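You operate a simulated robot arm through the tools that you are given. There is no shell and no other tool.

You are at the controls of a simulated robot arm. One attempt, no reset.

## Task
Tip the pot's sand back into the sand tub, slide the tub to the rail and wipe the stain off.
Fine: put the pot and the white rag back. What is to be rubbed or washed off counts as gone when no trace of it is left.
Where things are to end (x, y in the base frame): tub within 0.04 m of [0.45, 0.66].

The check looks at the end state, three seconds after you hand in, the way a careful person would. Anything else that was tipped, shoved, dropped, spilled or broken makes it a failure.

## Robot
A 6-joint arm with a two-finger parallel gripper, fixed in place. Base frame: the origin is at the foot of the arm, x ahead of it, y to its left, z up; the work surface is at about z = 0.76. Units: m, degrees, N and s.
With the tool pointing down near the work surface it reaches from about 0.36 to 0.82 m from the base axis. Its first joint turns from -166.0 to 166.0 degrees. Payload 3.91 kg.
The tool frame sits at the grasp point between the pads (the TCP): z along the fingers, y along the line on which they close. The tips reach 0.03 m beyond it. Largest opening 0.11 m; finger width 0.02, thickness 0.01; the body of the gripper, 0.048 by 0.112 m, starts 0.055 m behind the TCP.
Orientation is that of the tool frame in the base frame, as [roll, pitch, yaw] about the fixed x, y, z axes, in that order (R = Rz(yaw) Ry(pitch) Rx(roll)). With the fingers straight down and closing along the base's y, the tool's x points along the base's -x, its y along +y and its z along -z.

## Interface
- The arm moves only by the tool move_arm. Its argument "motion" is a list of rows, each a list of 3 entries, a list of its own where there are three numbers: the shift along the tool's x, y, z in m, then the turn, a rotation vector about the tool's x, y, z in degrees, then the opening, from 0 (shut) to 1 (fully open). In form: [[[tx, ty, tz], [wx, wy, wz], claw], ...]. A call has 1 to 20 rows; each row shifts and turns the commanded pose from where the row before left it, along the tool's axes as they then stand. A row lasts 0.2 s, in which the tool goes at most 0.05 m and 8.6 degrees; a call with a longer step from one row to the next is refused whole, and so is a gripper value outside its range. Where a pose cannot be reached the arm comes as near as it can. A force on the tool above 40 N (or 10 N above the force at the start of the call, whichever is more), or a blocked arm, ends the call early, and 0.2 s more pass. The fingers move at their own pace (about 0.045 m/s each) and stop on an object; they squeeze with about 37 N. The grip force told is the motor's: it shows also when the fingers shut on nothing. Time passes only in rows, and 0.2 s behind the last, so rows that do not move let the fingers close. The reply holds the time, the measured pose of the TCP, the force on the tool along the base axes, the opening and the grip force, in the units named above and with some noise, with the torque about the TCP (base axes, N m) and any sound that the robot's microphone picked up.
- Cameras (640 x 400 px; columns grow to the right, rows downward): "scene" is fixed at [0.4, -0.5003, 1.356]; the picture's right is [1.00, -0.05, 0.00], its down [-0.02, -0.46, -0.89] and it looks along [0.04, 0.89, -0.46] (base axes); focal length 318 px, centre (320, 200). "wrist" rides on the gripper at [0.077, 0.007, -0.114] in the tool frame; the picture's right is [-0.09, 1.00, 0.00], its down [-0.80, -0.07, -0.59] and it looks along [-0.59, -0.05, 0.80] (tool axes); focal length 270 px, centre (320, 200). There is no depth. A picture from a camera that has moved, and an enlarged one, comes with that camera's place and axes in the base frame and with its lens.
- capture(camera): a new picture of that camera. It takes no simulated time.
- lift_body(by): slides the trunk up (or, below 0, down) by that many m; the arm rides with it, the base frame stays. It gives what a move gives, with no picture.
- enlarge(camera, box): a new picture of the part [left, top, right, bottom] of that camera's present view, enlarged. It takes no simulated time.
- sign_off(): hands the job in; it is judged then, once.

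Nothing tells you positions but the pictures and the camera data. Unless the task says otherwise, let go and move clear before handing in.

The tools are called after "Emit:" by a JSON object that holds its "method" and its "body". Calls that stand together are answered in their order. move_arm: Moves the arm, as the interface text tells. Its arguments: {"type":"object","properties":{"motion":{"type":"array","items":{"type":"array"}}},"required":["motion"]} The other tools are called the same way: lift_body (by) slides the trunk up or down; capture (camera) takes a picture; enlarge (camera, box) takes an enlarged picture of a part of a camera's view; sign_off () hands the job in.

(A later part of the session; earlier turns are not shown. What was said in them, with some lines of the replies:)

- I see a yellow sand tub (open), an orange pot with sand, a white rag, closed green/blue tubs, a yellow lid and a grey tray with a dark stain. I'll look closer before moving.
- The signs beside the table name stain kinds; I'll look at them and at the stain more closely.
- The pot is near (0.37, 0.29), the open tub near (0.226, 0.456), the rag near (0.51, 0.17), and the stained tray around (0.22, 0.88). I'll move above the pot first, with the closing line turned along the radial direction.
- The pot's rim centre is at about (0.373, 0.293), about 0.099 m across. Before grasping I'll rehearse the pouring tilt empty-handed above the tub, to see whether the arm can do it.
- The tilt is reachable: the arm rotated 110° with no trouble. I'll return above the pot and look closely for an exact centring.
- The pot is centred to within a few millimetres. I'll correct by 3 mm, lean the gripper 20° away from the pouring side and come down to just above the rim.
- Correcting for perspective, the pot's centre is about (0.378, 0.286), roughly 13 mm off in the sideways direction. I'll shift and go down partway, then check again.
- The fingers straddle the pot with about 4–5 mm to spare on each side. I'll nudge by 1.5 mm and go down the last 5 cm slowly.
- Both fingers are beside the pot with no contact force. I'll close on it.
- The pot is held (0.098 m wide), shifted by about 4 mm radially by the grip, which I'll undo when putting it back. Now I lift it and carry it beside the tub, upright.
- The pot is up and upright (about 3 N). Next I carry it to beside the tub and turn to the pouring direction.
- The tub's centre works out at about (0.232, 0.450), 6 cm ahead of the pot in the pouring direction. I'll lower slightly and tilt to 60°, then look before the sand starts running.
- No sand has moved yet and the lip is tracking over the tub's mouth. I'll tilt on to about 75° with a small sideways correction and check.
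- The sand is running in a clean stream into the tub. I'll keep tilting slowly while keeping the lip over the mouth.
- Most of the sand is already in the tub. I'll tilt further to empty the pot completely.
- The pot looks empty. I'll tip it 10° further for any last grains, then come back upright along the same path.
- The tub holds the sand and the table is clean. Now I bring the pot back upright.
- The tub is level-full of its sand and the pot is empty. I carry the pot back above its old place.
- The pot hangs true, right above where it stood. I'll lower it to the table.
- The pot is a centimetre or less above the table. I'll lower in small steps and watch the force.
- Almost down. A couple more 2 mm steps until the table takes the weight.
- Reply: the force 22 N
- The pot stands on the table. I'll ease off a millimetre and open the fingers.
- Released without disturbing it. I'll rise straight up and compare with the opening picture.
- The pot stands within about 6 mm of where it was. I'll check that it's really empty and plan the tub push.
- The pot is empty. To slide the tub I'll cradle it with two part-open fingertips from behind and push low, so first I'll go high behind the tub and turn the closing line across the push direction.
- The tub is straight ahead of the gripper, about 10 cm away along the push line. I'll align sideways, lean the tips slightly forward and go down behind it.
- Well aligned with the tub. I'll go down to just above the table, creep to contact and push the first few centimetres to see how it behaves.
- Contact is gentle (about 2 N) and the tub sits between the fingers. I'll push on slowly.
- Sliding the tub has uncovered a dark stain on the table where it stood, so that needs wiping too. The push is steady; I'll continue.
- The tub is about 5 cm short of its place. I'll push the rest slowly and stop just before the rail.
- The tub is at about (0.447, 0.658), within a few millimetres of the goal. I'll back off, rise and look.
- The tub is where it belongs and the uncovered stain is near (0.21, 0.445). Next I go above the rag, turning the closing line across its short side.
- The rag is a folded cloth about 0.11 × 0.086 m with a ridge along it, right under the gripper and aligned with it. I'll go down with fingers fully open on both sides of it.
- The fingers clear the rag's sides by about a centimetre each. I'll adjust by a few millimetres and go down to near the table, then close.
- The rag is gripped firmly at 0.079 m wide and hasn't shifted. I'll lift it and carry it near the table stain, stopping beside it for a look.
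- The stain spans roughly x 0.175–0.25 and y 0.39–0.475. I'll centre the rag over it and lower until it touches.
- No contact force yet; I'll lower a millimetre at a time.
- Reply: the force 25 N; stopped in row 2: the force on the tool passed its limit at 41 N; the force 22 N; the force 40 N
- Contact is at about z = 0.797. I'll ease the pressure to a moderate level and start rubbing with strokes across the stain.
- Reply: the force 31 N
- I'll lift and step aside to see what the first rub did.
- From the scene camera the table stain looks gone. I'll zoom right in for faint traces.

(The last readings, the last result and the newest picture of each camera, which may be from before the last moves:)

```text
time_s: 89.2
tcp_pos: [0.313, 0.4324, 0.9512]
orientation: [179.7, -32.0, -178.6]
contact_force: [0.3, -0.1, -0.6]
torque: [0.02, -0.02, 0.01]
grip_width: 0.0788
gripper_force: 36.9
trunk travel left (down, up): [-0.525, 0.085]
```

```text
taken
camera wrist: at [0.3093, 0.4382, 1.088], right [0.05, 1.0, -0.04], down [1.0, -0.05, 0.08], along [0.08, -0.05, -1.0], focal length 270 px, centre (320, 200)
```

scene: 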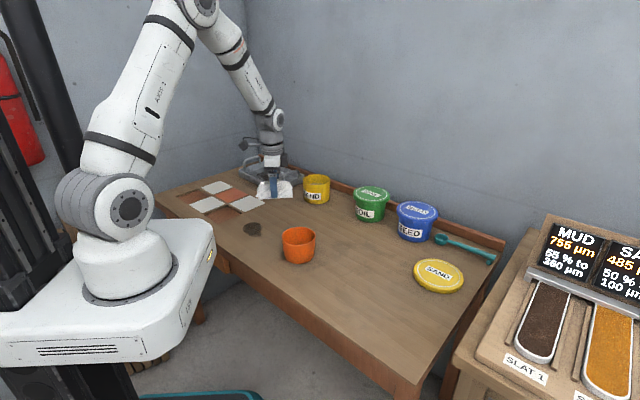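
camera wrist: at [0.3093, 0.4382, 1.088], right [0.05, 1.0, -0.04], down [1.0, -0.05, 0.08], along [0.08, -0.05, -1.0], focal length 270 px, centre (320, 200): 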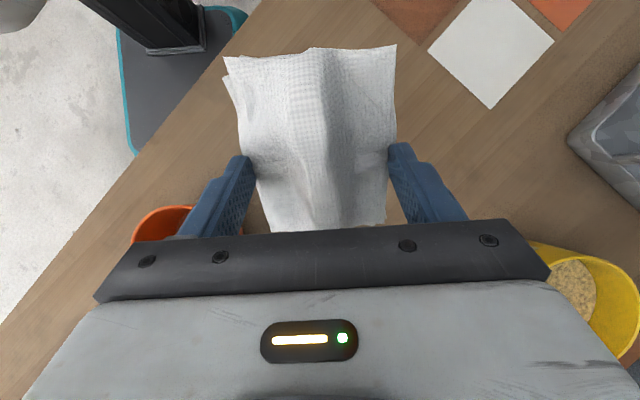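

No trace visible from the scene camera. I'll sidestep so that the wrist camera also has a clear view of the spot.

Emit:
{"method": "move_arm", "body": {"motion": [[[0, 0.04, 0], [0, 0, 0], 0.4], [[0, 0.04, 0], [0, 0, 0], 0.4], [[0, 0.04, 0], [0, 0, 0], 0.4], [[0, 0.04, 0], [0, 0, 0], 0.4], [[0, 0, 0], [0, 0, 0], 0.4]]}}

Emit:
{"method": "capture", "body": {"camera": "wrist"}}

Emit:
{"method": "enlarge", "body": {"camera": "wrist", "box": [100, 0, 300, 180]}}

Emit:
{"method": "enlarge", "body": {"camera": "wrist", "box": [380, 60, 640, 240]}}

```text
time_s: 90.4
tcp_pos: [0.3064, 0.5946, 0.951]
orientation: [179.7, -31.9, -178.7]
contact_force: [0.3, 0.8, -0.8]
torque: [0.02, -0.02, -0.02]
grip_width: 0.079
gripper_force: 37.1
trunk travel left (down, up): [-0.525, 0.085]
```

```text
taken
camera wrist: at [0.3027, 0.6004, 1.088], right [0.05, 1.0, -0.04], down [1.0, -0.05, 0.08], along [0.08, -0.05, -1.0], focal length 270 px, centre (320, 200)
```

wrist: 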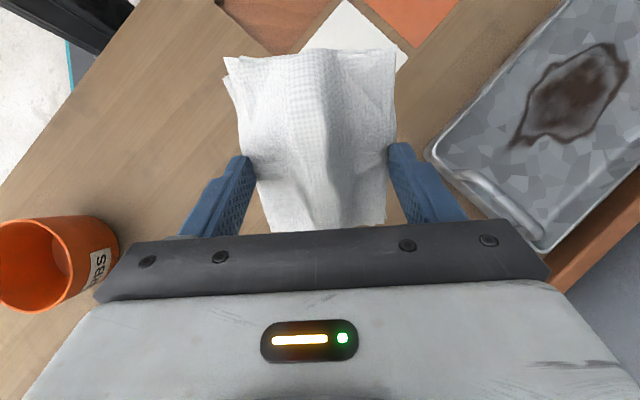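

```text
2.22 times, centred on (200, 90) of wrist
camera zoom: at [0.3027, 0.6004, 1.088], right [0.05, 1.0, -0.04], down [1.0, -0.05, 0.08], along [0.08, -0.05, -1.0], focal length 601 px, centre (587, 444)
```

zoom: 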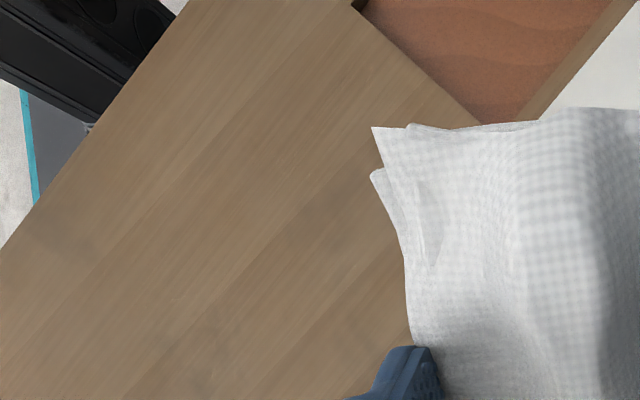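

```text
2.22 times, centred on (510, 150) of wrist
camera zoom: at [0.3027, 0.6004, 1.088], right [0.05, 1.0, -0.04], down [1.0, -0.05, 0.08], along [0.08, -0.05, -1.0], focal length 601 px, centre (-102, 311)
```

zoom: 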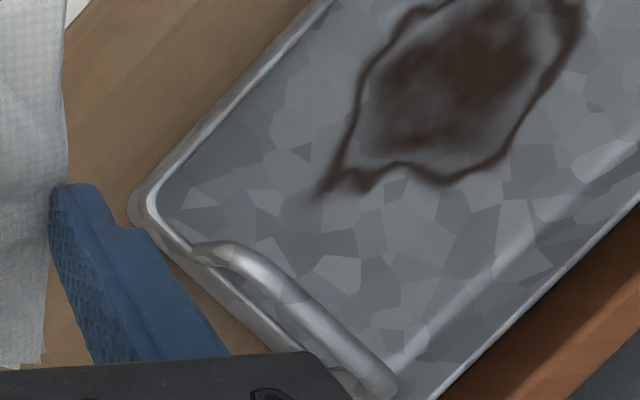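

The spot looks clean in the wrist view too. I'll zoom in on it once more to tell wood texture from residue.

Emit:
{"method": "enlarge", "body": {"camera": "wrist", "box": [140, 60, 240, 150]}}

Emit:
{"method": "enlarge", "body": {"camera": "wrist", "box": [500, 20, 640, 150]}}

Emit:
{"method": "enlarge", "body": {"camera": "scene", "box": [215, 205, 295, 255]}}

```text
4.44 times, centred on (190, 105) of wrist
camera zoom: at [0.3027, 0.6004, 1.088], right [0.05, 1.0, -0.04], down [1.0, -0.05, 0.08], along [0.08, -0.05, -1.0], focal length 1201 px, centre (898, 622)
```

zoom: 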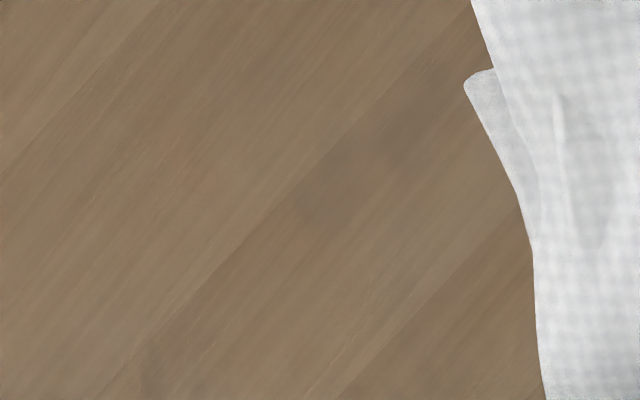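

```text
3.08 times, centred on (570, 85) of wrist
camera zoom: at [0.3027, 0.6004, 1.088], right [0.05, 1.0, -0.04], down [1.0, -0.05, 0.08], along [0.08, -0.05, -1.0], focal length 832 px, centre (-449, 554)
```

zoom: 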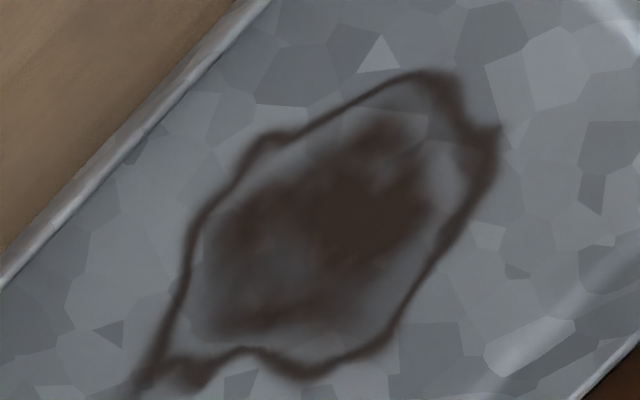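

```text
8.00 times, centred on (255, 230) of scene
camera zoom: at [0.4, -0.5003, 1.356], right [1.0, -0.05, 0.0], down [-0.02, -0.46, -0.89], along [0.04, 0.89, -0.46], focal length 2543 px, centre (840, -40)
```

zoom: 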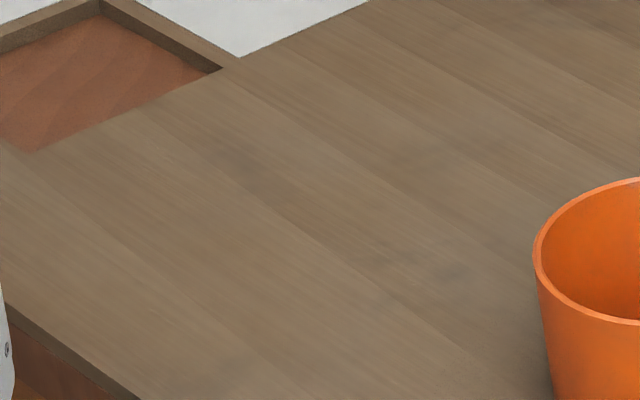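

The table spot shows only wood grain patches, but to be sure there's no faint residue I'll give it a second, fuller rub. I go back over it with the tool upright.

Emit:
{"method": "move_arm", "body": {"motion": [[[0, 0, 0], [0, -8, 0], 0.4], [[0, 0, 0], [0, -8, 0], 0.4], [[0, 0, 0], [0, -8, 0], 0.4], [[0, 0, 0], [0, -8, 0], 0.4], [[0.0245, -0.0404, 0], [0.3, 0, 0], 0.4], [[0.0245, -0.0404, 0], [0, 0, 0], 0.4], [[0.0245, -0.0404, 0], [0, 0, 0], 0.4], [[0.0245, -0.0404, 0], [0, 0, 0], 0.4], [[0, 0, 0.045], [0, 0, 0], 0.4], [[0, 0, 0.045], [0, 0, 0], 0.4], [[0, 0, 0.04], [0, 0, 0], 0.4], [[0, 0, 0.015], [0, 0, 0], 0.4], [[0, 0, 0.005], [0, 0, 0], 0.4], [[0, 0, 0], [0, 0, 0], 0.4]]}}

Emit:
{"method": "move_arm", "body": {"motion": [[[0, 0, 0.002], [0, 0, 0], 0.4], [[0, 0, 0.001], [0, 0, 0], 0.4], [[0, 0, 0], [0, 0, 0], 0.4]]}}

```text
time_s: 93.4
tcp_pos: [0.2153, 0.4293, 0.7998]
orientation: [-180.0, 0.1, -178.8]
contact_force: [-0.7, 0.4, -1.5]
torque: [0.0, 0.03, 0.0]
grip_width: 0.079
gripper_force: 37.5
trunk travel left (down, up): [-0.525, 0.085]
```

```text
time_s: 94.2
tcp_pos: [0.216, 0.4283, 0.7972]
orientation: [-179.9, 0.2, -178.8]
contact_force: [0.1, 0.5, -0.6]
torque: [0.0, 0.01, -0.01]
grip_width: 0.0788
gripper_force: 37.1
trunk travel left (down, up): [-0.525, 0.085]
```

Just above contact; one more millimetre and then stroke along both directions.

Emit:
{"method": "move_arm", "body": {"motion": [[[0, 0, 0.001], [0, 0, 0], 0.4], [[0, 0, 0.0004], [0, 0, 0], 0.4], [[0, 0, 0], [0, 0, 0], 0.4]]}}

Emit:
{"method": "move_arm", "body": {"motion": [[[0.01, 0, 0], [0, 0, 0], 0.4], [[0.01, 0, 0], [0, 0, 0], 0.4], [[0.01, 0, 0], [0, 0, 0], 0.4], [[-0.015, 0, 0], [0, 0, 0], 0.4], [[-0.015, 0, 0], [0, 0, 0], 0.4], [[-0.015, 0, 0], [0, 0, 0], 0.4], [[-0.01, 0, 0], [0, 0, 0], 0.4], [[0.015, 0, 0], [0, 0, 0], 0.4], [[0.01, 0, 0], [0, 0, 0], 0.4], [[0, 0, 0], [0, 0, 0], 0.4]]}}

Emit:
{"method": "move_arm", "body": {"motion": [[[0, 0.01, 0], [0, 0, 0], 0.4], [[0, 0.015, 0], [0, 0, 0], 0.4], [[0, 0.01, 0], [0, 0, 0], 0.4], [[0, -0.015, 0], [0, 0, 0], 0.4], [[0, -0.02, 0], [0, 0, 0], 0.4], [[0, -0.02, 0], [0, 0, 0], 0.4], [[0, -0.015, 0], [0, 0, 0], 0.4], [[0, 0.015, 0], [0, 0, 0], 0.4], [[0, 0.02, 0], [0, 0, 0], 0.4], [[0, 0, 0], [0, 0, 0], 0.4]]}}

```text
time_s: 95.0
tcp_pos: [0.2155, 0.4294, 0.7969]
orientation: [-179.8, 0.1, -178.8]
contact_force: [-0.8, 1.2, -0.2]
torque: [0.01, 0.05, 0.01]
grip_width: 0.079
gripper_force: 37.2
trunk travel left (down, up): [-0.525, 0.085]
```

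```text
time_s: 97.2
tcp_pos: [0.2158, 0.4305, 0.7976]
orientation: [-179.9, 0.0, -178.7]
contact_force: [0.3, -0.5, -1.8]
torque: [-0.01, 0.01, -0.02]
grip_width: 0.0788
gripper_force: 36.7
trunk travel left (down, up): [-0.525, 0.085]
```

```text
time_s: 99.4
tcp_pos: [0.216, 0.4279, 0.7967]
orientation: [-180.0, 0.1, -178.8]
contact_force: [-0.2, -0.6, -1.0]
torque: [-0.01, -0.02, -0.01]
grip_width: 0.079
gripper_force: 36.8
trunk travel left (down, up): [-0.525, 0.085]
```

The rag wasn't quite pressing. I'll lower further until there is force, then repeat the strokes.

Emit:
{"method": "move_arm", "body": {"motion": [[[0, 0, 0.001], [0, 0, 0], 0.4], [[0, 0, 0], [0, 0, 0], 0.4]]}}

Emit:
{"method": "move_arm", "body": {"motion": [[[0, 0, 0.0005], [0, 0, 0], 0.4], [[0, 0, 0], [0, 0, 0], 0.4]]}}

```text
time_s: 100.0
tcp_pos: [0.2161, 0.4281, 0.7959]
orientation: [180.0, 0.1, -178.8]
contact_force: [0.1, -1.6, 3.0]
torque: [0.11, -0.01, -0.03]
grip_width: 0.0791
gripper_force: 36.7
trunk travel left (down, up): [-0.525, 0.085]
```

```text
time_s: 100.6
tcp_pos: [0.216, 0.4296, 0.7965]
orientation: [180.0, 0.0, -178.8]
contact_force: [-1.3, 1.2, 9.4]
torque: [0.45, 0.1, 0.04]
grip_width: 0.079
gripper_force: 37.2
trunk travel left (down, up): [-0.525, 0.085]
```

Now about 10 N of pressure. I'll stroke in both directions over the whole stain area.

Emit:
{"method": "move_arm", "body": {"motion": [[[0.01, 0, 0], [0, 0, 0], 0.4], [[0.01, 0, 0], [0, 0, 0], 0.4], [[0.01, 0, 0], [0, 0, 0], 0.4], [[-0.015, 0, 0], [0, 0, 0], 0.4], [[-0.015, 0, 0], [0, 0, 0], 0.4], [[-0.015, 0, 0], [0, 0, 0], 0.4], [[-0.01, 0, 0], [0, 0, 0], 0.4], [[0.015, 0, 0], [0, 0, 0], 0.4], [[0.01, 0, 0], [0, 0, 0], 0.4], [[0, 0, 0], [0, 0, 0], 0.4]]}}

Emit:
{"method": "move_arm", "body": {"motion": [[[0, 0.01, 0], [0, 0, 0], 0.4], [[0, 0.015, 0], [0, 0, 0], 0.4], [[0, 0.01, 0], [0, 0, 0], 0.4], [[0, -0.015, 0], [0, 0, 0], 0.4], [[0, -0.02, 0], [0, 0, 0], 0.4], [[0, -0.02, 0], [0, 0, 0], 0.4], [[0, -0.015, 0], [0, 0, 0], 0.4], [[0, 0.015, 0], [0, 0, 0], 0.4], [[0, 0.02, 0], [0, 0, 0], 0.4], [[0, 0, 0], [0, 0, 0], 0.4]]}}

```text
time_s: 102.8
tcp_pos: [0.215, 0.4279, 0.7958]
orientation: [179.9, 0.1, -178.8]
contact_force: [11.3, 1.5, 20.1]
torque: [0.29, -0.38, -0.11]
grip_width: 0.079
gripper_force: 36.5
trunk travel left (down, up): [-0.525, 0.085]
```

```text
time_s: 105.0
tcp_pos: [0.2129, 0.4274, 0.7958]
orientation: [-179.8, 0.1, -178.8]
contact_force: [-0.3, -10.5, 20.0]
torque: [-0.75, 0.28, 0.13]
grip_width: 0.0786
gripper_force: 37.0
trunk travel left (down, up): [-0.525, 0.085]
```

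Good contact through those strokes. I'll lift, go to the same viewing pose and compare.

Emit:
{"method": "move_arm", "body": {"motion": [[[0, 0, -0.03], [0, 0, 0], 0.4], [[0, 0, -0.04], [0, 0, 0], 0.4], [[0, 0, -0.04], [0, 0, 0], 0.4], [[0, 0, -0.045], [0, 0, 0], 0.4], [[-0.0245, 0.0404, 0], [0, 0, 0], 0.4], [[-0.0245, 0.0404, 0], [0, 0, 0], 0.4], [[-0.0245, 0.0404, 0], [0, 0, 0], 0.4], [[-0.0245, 0.0404, 0], [0, 0, 0], 0.4], [[0, 0, 0], [0, 8, 0], 0.4], [[0, 0, 0], [0, 8, 0], 0.4], [[0, 0, 0], [0, 8, 0], 0.4], [[0, 0, 0], [0, 8, 0], 0.4], [[0, 0, 0], [0, 0, 0], 0.4]]}}

Emit:
{"method": "enlarge", "body": {"camera": "wrist", "box": [140, 60, 240, 150]}}

Emit:
{"method": "enlarge", "body": {"camera": "scene", "box": [215, 205, 295, 255]}}

Emit:
{"method": "capture", "body": {"camera": "wrist"}}

```text
time_s: 107.8
tcp_pos: [0.3098, 0.5924, 0.9508]
orientation: [-179.9, -31.9, -178.7]
contact_force: [0.4, -0.3, -1.2]
torque: [-0.01, 0.01, 0.0]
grip_width: 0.079
gripper_force: 36.8
trunk travel left (down, up): [-0.525, 0.085]
```

```text
4.44 times, centred on (190, 105) of wrist
camera zoom: at [0.3061, 0.5995, 1.0889], right [0.05, 1.0, -0.05], down [1.0, -0.05, 0.08], along [0.08, -0.05, -1.0], focal length 1201 px, centre (898, 622)
```

zoom: 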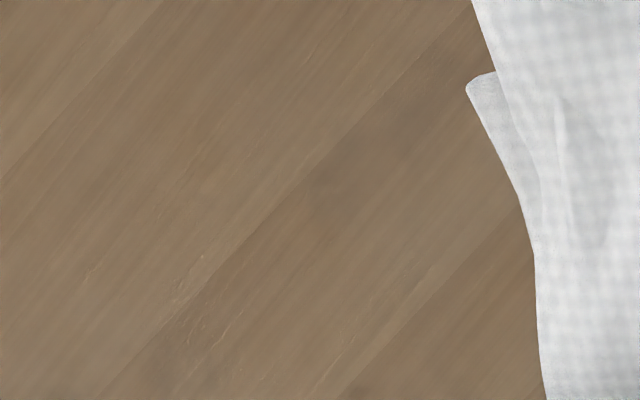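

```text
8.00 times, centred on (255, 230) of scene
camera zoom: at [0.4, -0.5003, 1.356], right [1.0, -0.05, 0.0], down [-0.02, -0.46, -0.89], along [0.04, 0.89, -0.46], focal length 2543 px, centre (840, -40)
```

zoom: 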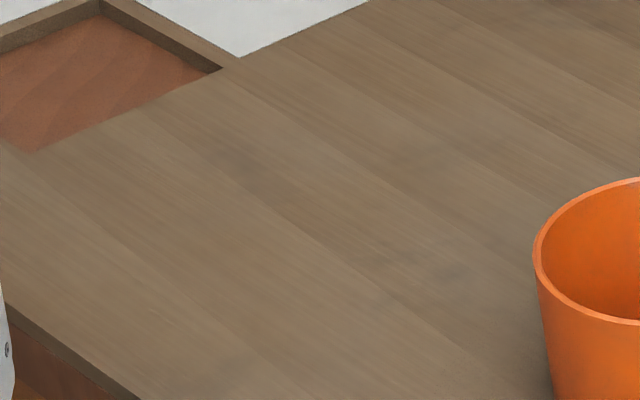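

```text
taken
camera wrist: at [0.3061, 0.5995, 1.0889], right [0.05, 1.0, -0.05], down [1.0, -0.05, 0.08], along [0.08, -0.05, -1.0], focal length 270 px, centre (320, 200)
```

wrist: 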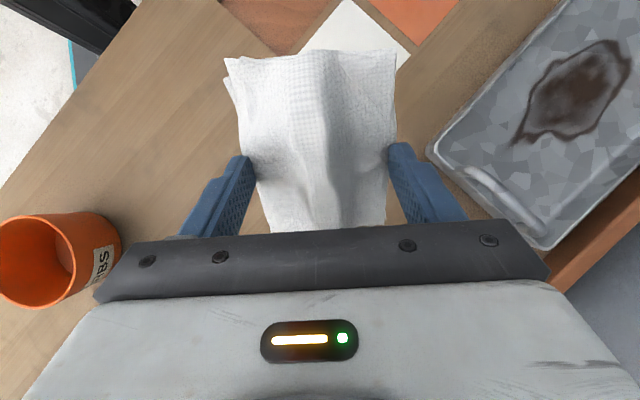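

The patch is unchanged and ends at a plank seam, so it's wood texture: the table stain is gone. The mark in the tray lies beyond the tool-down reach and belongs to an item I may not shove, so I take the uncovered stain as the one meant. Next I return the rag.

Emit:
{"method": "move_arm", "body": {"motion": [[[0, 0, 0], [0, -8, 0], 0.4], [[0, 0, 0], [0, -8, 0], 0.4], [[0, 0, 0], [0, -8, 0], 0.4], [[0, 0, 0], [0, -8, 0], 0.4], [[0, 0, 0], [0, 0, 7.67], 0.4], [[0, 0, 0], [0, 0, 7.67], 0.4], [[0, 0, 0], [0, 0, 7.67], 0.4], [[0, 0, 0], [0, 0, 7.67], 0.4], [[0, 0, 0], [0, 0, 7.67], 0.4], [[0, 0, 0], [0, 0, 7.67], 0.4], [[0, 0, 0], [0, 0, 0], 0.4]]}}

Emit:
{"method": "move_arm", "body": {"motion": [[[-0.04122, -0.0149, 0], [0, 0, 0], 0.4], [[-0.04122, -0.0149, 0], [0, 0, 0], 0.4], [[-0.04122, -0.0149, 0], [0, 0, 0], 0.4], [[-0.04122, -0.0149, 0], [0, 0, 0], 0.4], [[-0.04122, -0.0149, 0], [0, 0, 0], 0.4], [[-0.04122, -0.0149, 0], [0, 0, 0], 0.4], [[-0.04122, -0.0149, 0], [0, 0, 0], 0.4], [[-0.04122, -0.0149, 0], [0, 0, 0], 0.4], [[-0.04122, -0.0149, 0], [0, 0, 0], 0.4], [[-0.04122, -0.0149, 0], [0, 0, 0], 0.4], [[-0.04122, -0.0149, 0], [0, 0, 0], 0.4], [[0, 0, 0], [0, 0, 0], 0.4], [[0, 0, 0], [0, 0, 0], 0.4]]}}

Emit:
{"method": "capture", "body": {"camera": "scene"}}

```text
time_s: 110.2
tcp_pos: [0.3102, 0.5935, 0.9496]
orientation: [-180.0, 0.2, 135.1]
contact_force: [0.3, -0.1, -0.8]
torque: [-0.02, 0.0, -0.01]
grip_width: 0.0789
gripper_force: 37.7
trunk travel left (down, up): [-0.525, 0.085]
```

```text
time_s: 113.0
tcp_pos: [0.5145, 0.1565, 0.9538]
orientation: [180.0, 0.1, 135.3]
contact_force: [-0.3, 0.7, -0.7]
torque: [0.01, -0.01, 0.01]
grip_width: 0.0789
gripper_force: 36.8
trunk travel left (down, up): [-0.525, 0.085]
```

```text
taken
```

scene: 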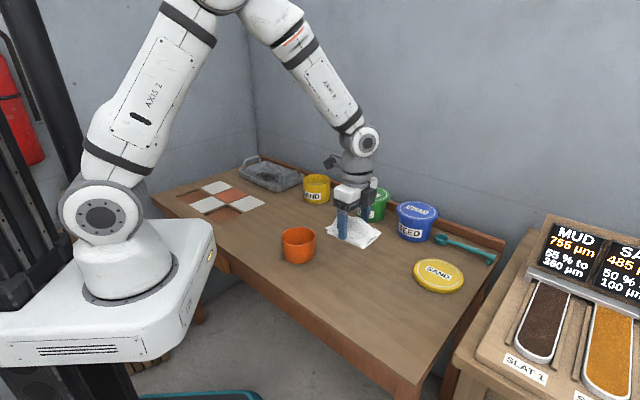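

The rag is above its old place. I'll lower it to the table.

Emit:
{"method": "move_arm", "body": {"motion": [[[-0.0013, 0.002, 0.03], [0, 0, 0], 0.4], [[0, 0, 0.04], [0, 0, 0], 0.4], [[0, 0, 0.04], [0, 0, 0], 0.4], [[0, 0, 0.03], [0, 0, 0], 0.4], [[0, 0, 0.01], [0, 0, 0], 0.4], [[0, 0, 0.003], [0, 0, 0], 0.4], [[0, 0, 0], [0, 0, 0], 0.4]]}}

Emit:
{"method": "move_arm", "body": {"motion": [[[0, 0, 0.001], [0, 0, 0], 0.4], [[0, 0, 0.001], [0, 0, 0], 0.4], [[0, 0, 0], [0, 0, 0], 0.4]]}}

Emit:
{"method": "enlarge", "body": {"camera": "scene", "box": [290, 210, 420, 310]}}

```text
time_s: 114.6
tcp_pos: [0.5176, 0.1589, 0.7971]
orientation: [180.0, 0.1, 135.2]
contact_force: [0.5, -0.2, -0.5]
torque: [-0.02, 0.0, 0.02]
grip_width: 0.0791
gripper_force: 36.8
trunk travel left (down, up): [-0.525, 0.085]
```

```text
time_s: 115.4
tcp_pos: [0.5178, 0.1582, 0.7959]
orientation: [179.9, 0.0, 135.2]
contact_force: [-1.2, 1.9, 8.4]
torque: [0.0, 0.37, -0.04]
grip_width: 0.0791
gripper_force: 36.9
trunk travel left (down, up): [-0.525, 0.085]
```

```text
4.00 times, centred on (355, 260) of scene
camera zoom: at [0.4, -0.5003, 1.356], right [1.0, -0.05, 0.0], down [-0.02, -0.46, -0.89], along [0.04, 0.89, -0.46], focal length 1272 px, centre (180, -40)
```

zoom: 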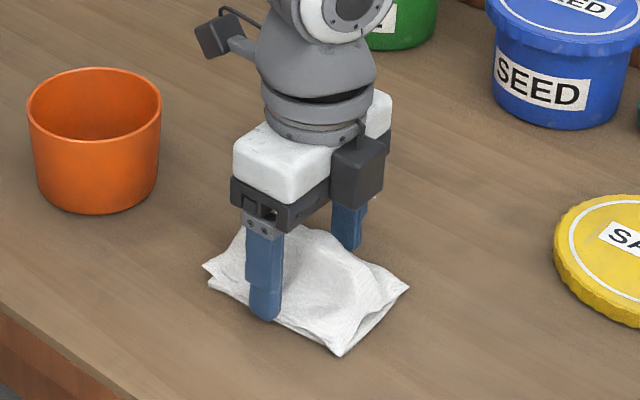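

The rag lies exactly where it was. I'll open the fingers and rise straight up.

Emit:
{"method": "move_arm", "body": {"motion": [[[0, 0, -0.0005], [0, 0, 0], 0.8], [[0, 0, 0], [0, 0, 0], 1], [[0, 0, 0], [0, 0, 0], 1], [[0, 0, 0], [0, 0, 0], 1], [[0, 0, 0], [0, 0, 0], 1]]}}

Emit:
{"method": "capture", "body": {"camera": "wrist"}}

```text
time_s: 116.6
tcp_pos: [0.5175, 0.1577, 0.7952]
orientation: [-180.0, 0.1, 135.2]
contact_force: [-0.3, -0.3, 0.6]
torque: [0.02, -0.03, -0.05]
grip_width: 0.11
gripper_force: 0.0
trunk travel left (down, up): [-0.525, 0.085]
```

```text
taken
camera wrist: at [0.4692, 0.2165, 0.9096], right [0.76, 0.64, 0.0], down [0.52, -0.61, 0.6], along [0.38, -0.46, -0.8], focal length 270 px, centre (320, 200)
```

wrist: 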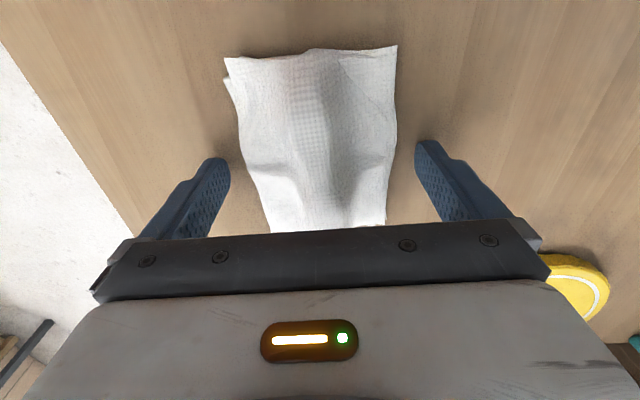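

Emit:
{"method": "move_arm", "body": {"motion": [[[0, 0, -0.015], [0, 0, 0], 1], [[0, 0, -0.03], [0, 0, 0], 1], [[0, 0, -0.045], [0, 0, 0], 1], [[0, 0, -0.045], [0, 0, 0], 1], [[0, 0, -0.045], [0, 0, 0], 1], [[0, 0, -0.045], [0, 0, 0], 1], [[0, 0, 0], [0, 0, 0], 1]]}}

Emit:
{"method": "capture", "body": {"camera": "scene"}}

Emit:
{"method": "enlarge", "body": {"camera": "scene", "box": [260, 170, 520, 332]}}

Emit:
{"method": "enlarge", "body": {"camera": "scene", "box": [140, 140, 340, 265]}}

Emit:
{"method": "capture", "body": {"camera": "wrist"}}

```text
time_s: 118.2
tcp_pos: [0.5177, 0.1609, 1.0189]
orientation: [-180.0, 0.1, 135.2]
contact_force: [0.3, -0.7, 0.6]
torque: [0.01, 0.02, -0.02]
grip_width: 0.1099
gripper_force: 0.0
trunk travel left (down, up): [-0.525, 0.085]
```

```text
taken
```

scene: 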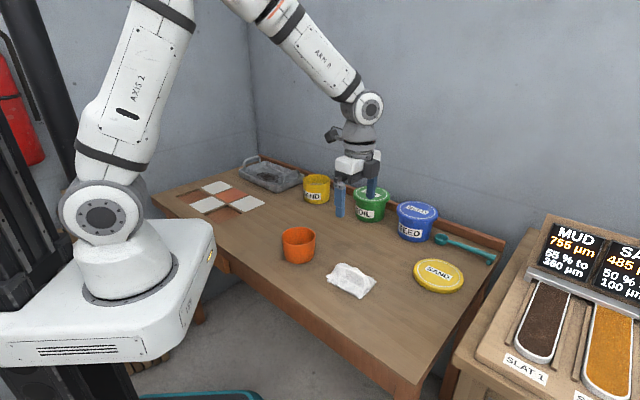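

```text
2.46 times, centred on (390, 251) of scene
camera zoom: at [0.4, -0.5003, 1.356], right [1.0, -0.05, 0.0], down [-0.02, -0.46, -0.89], along [0.04, 0.89, -0.46], focal length 782 px, centre (148, 74)
```

zoom: 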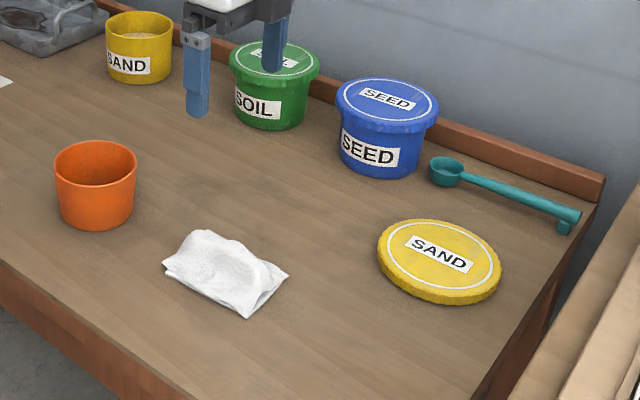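

```text
3.20 times, centred on (240, 202) of scene
camera zoom: at [0.4, -0.5003, 1.356], right [1.0, -0.05, 0.0], down [-0.02, -0.46, -0.89], along [0.04, 0.89, -0.46], focal length 1017 px, centre (576, 192)
```

zoom: 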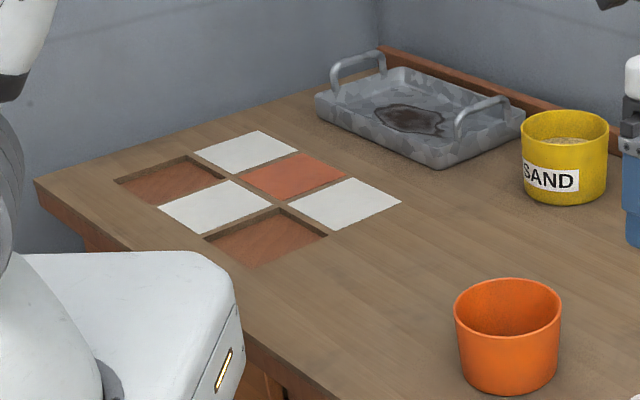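

```text
taken
camera wrist: at [0.4694, 0.2187, 1.133], right [0.76, 0.64, 0.0], down [0.52, -0.61, 0.6], along [0.38, -0.46, -0.8], focal length 270 px, centre (320, 200)
```

wrist: 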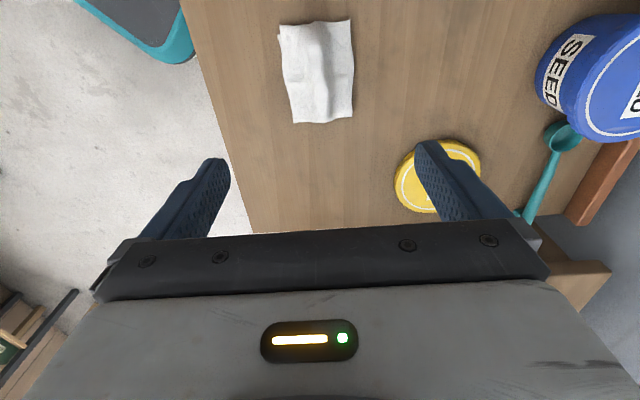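

I see the emptied pot and the rag back in their places, the sand tub at the rail near (0.447, 0.66), and clean wood where the uncovered stain was. Nothing else has moved and the gripper is open and clear, so I'm handing in.

The old mark inside the tray is still there: it lies beyond the tool-down reach, and I took the stain under the tub as the one you meant.

Emit:
{"method": "sign_off", "body": {}}

```text
The job is handed in.
```

I tipped the pot's sand into the tub, slid the tub to the rail and wiped off the stain that had been under it. I handed the job in, but I haven't been told whether it passed.

- **Pot:** It is empty and upright, about 6 mm from where it stood. I saw no sand spilled on the table.
- **Tub:** It now sits at about (0.447, 0.66), within a centimetre of the target.
- **Stain:** Moving the tub uncovered a dark stain on the table near (0.21, 0.43). I rubbed it twice, and neither camera shows any trace left. The faint patches still visible there stop at a plank seam, so I read them as wood grain.
- **Rag:** It lies back where it was, to within a few millimetres.

**Not wiped:** the dark mark inside the grey tray is still there. I took the stain under the tub to be the one you meant. The tray mark is about 0.9 m out, past the 0.82 m the arm reaches with the tool pointing down. Working in the tray also risked shoving it. If that was the stain you meant, that part is not done.
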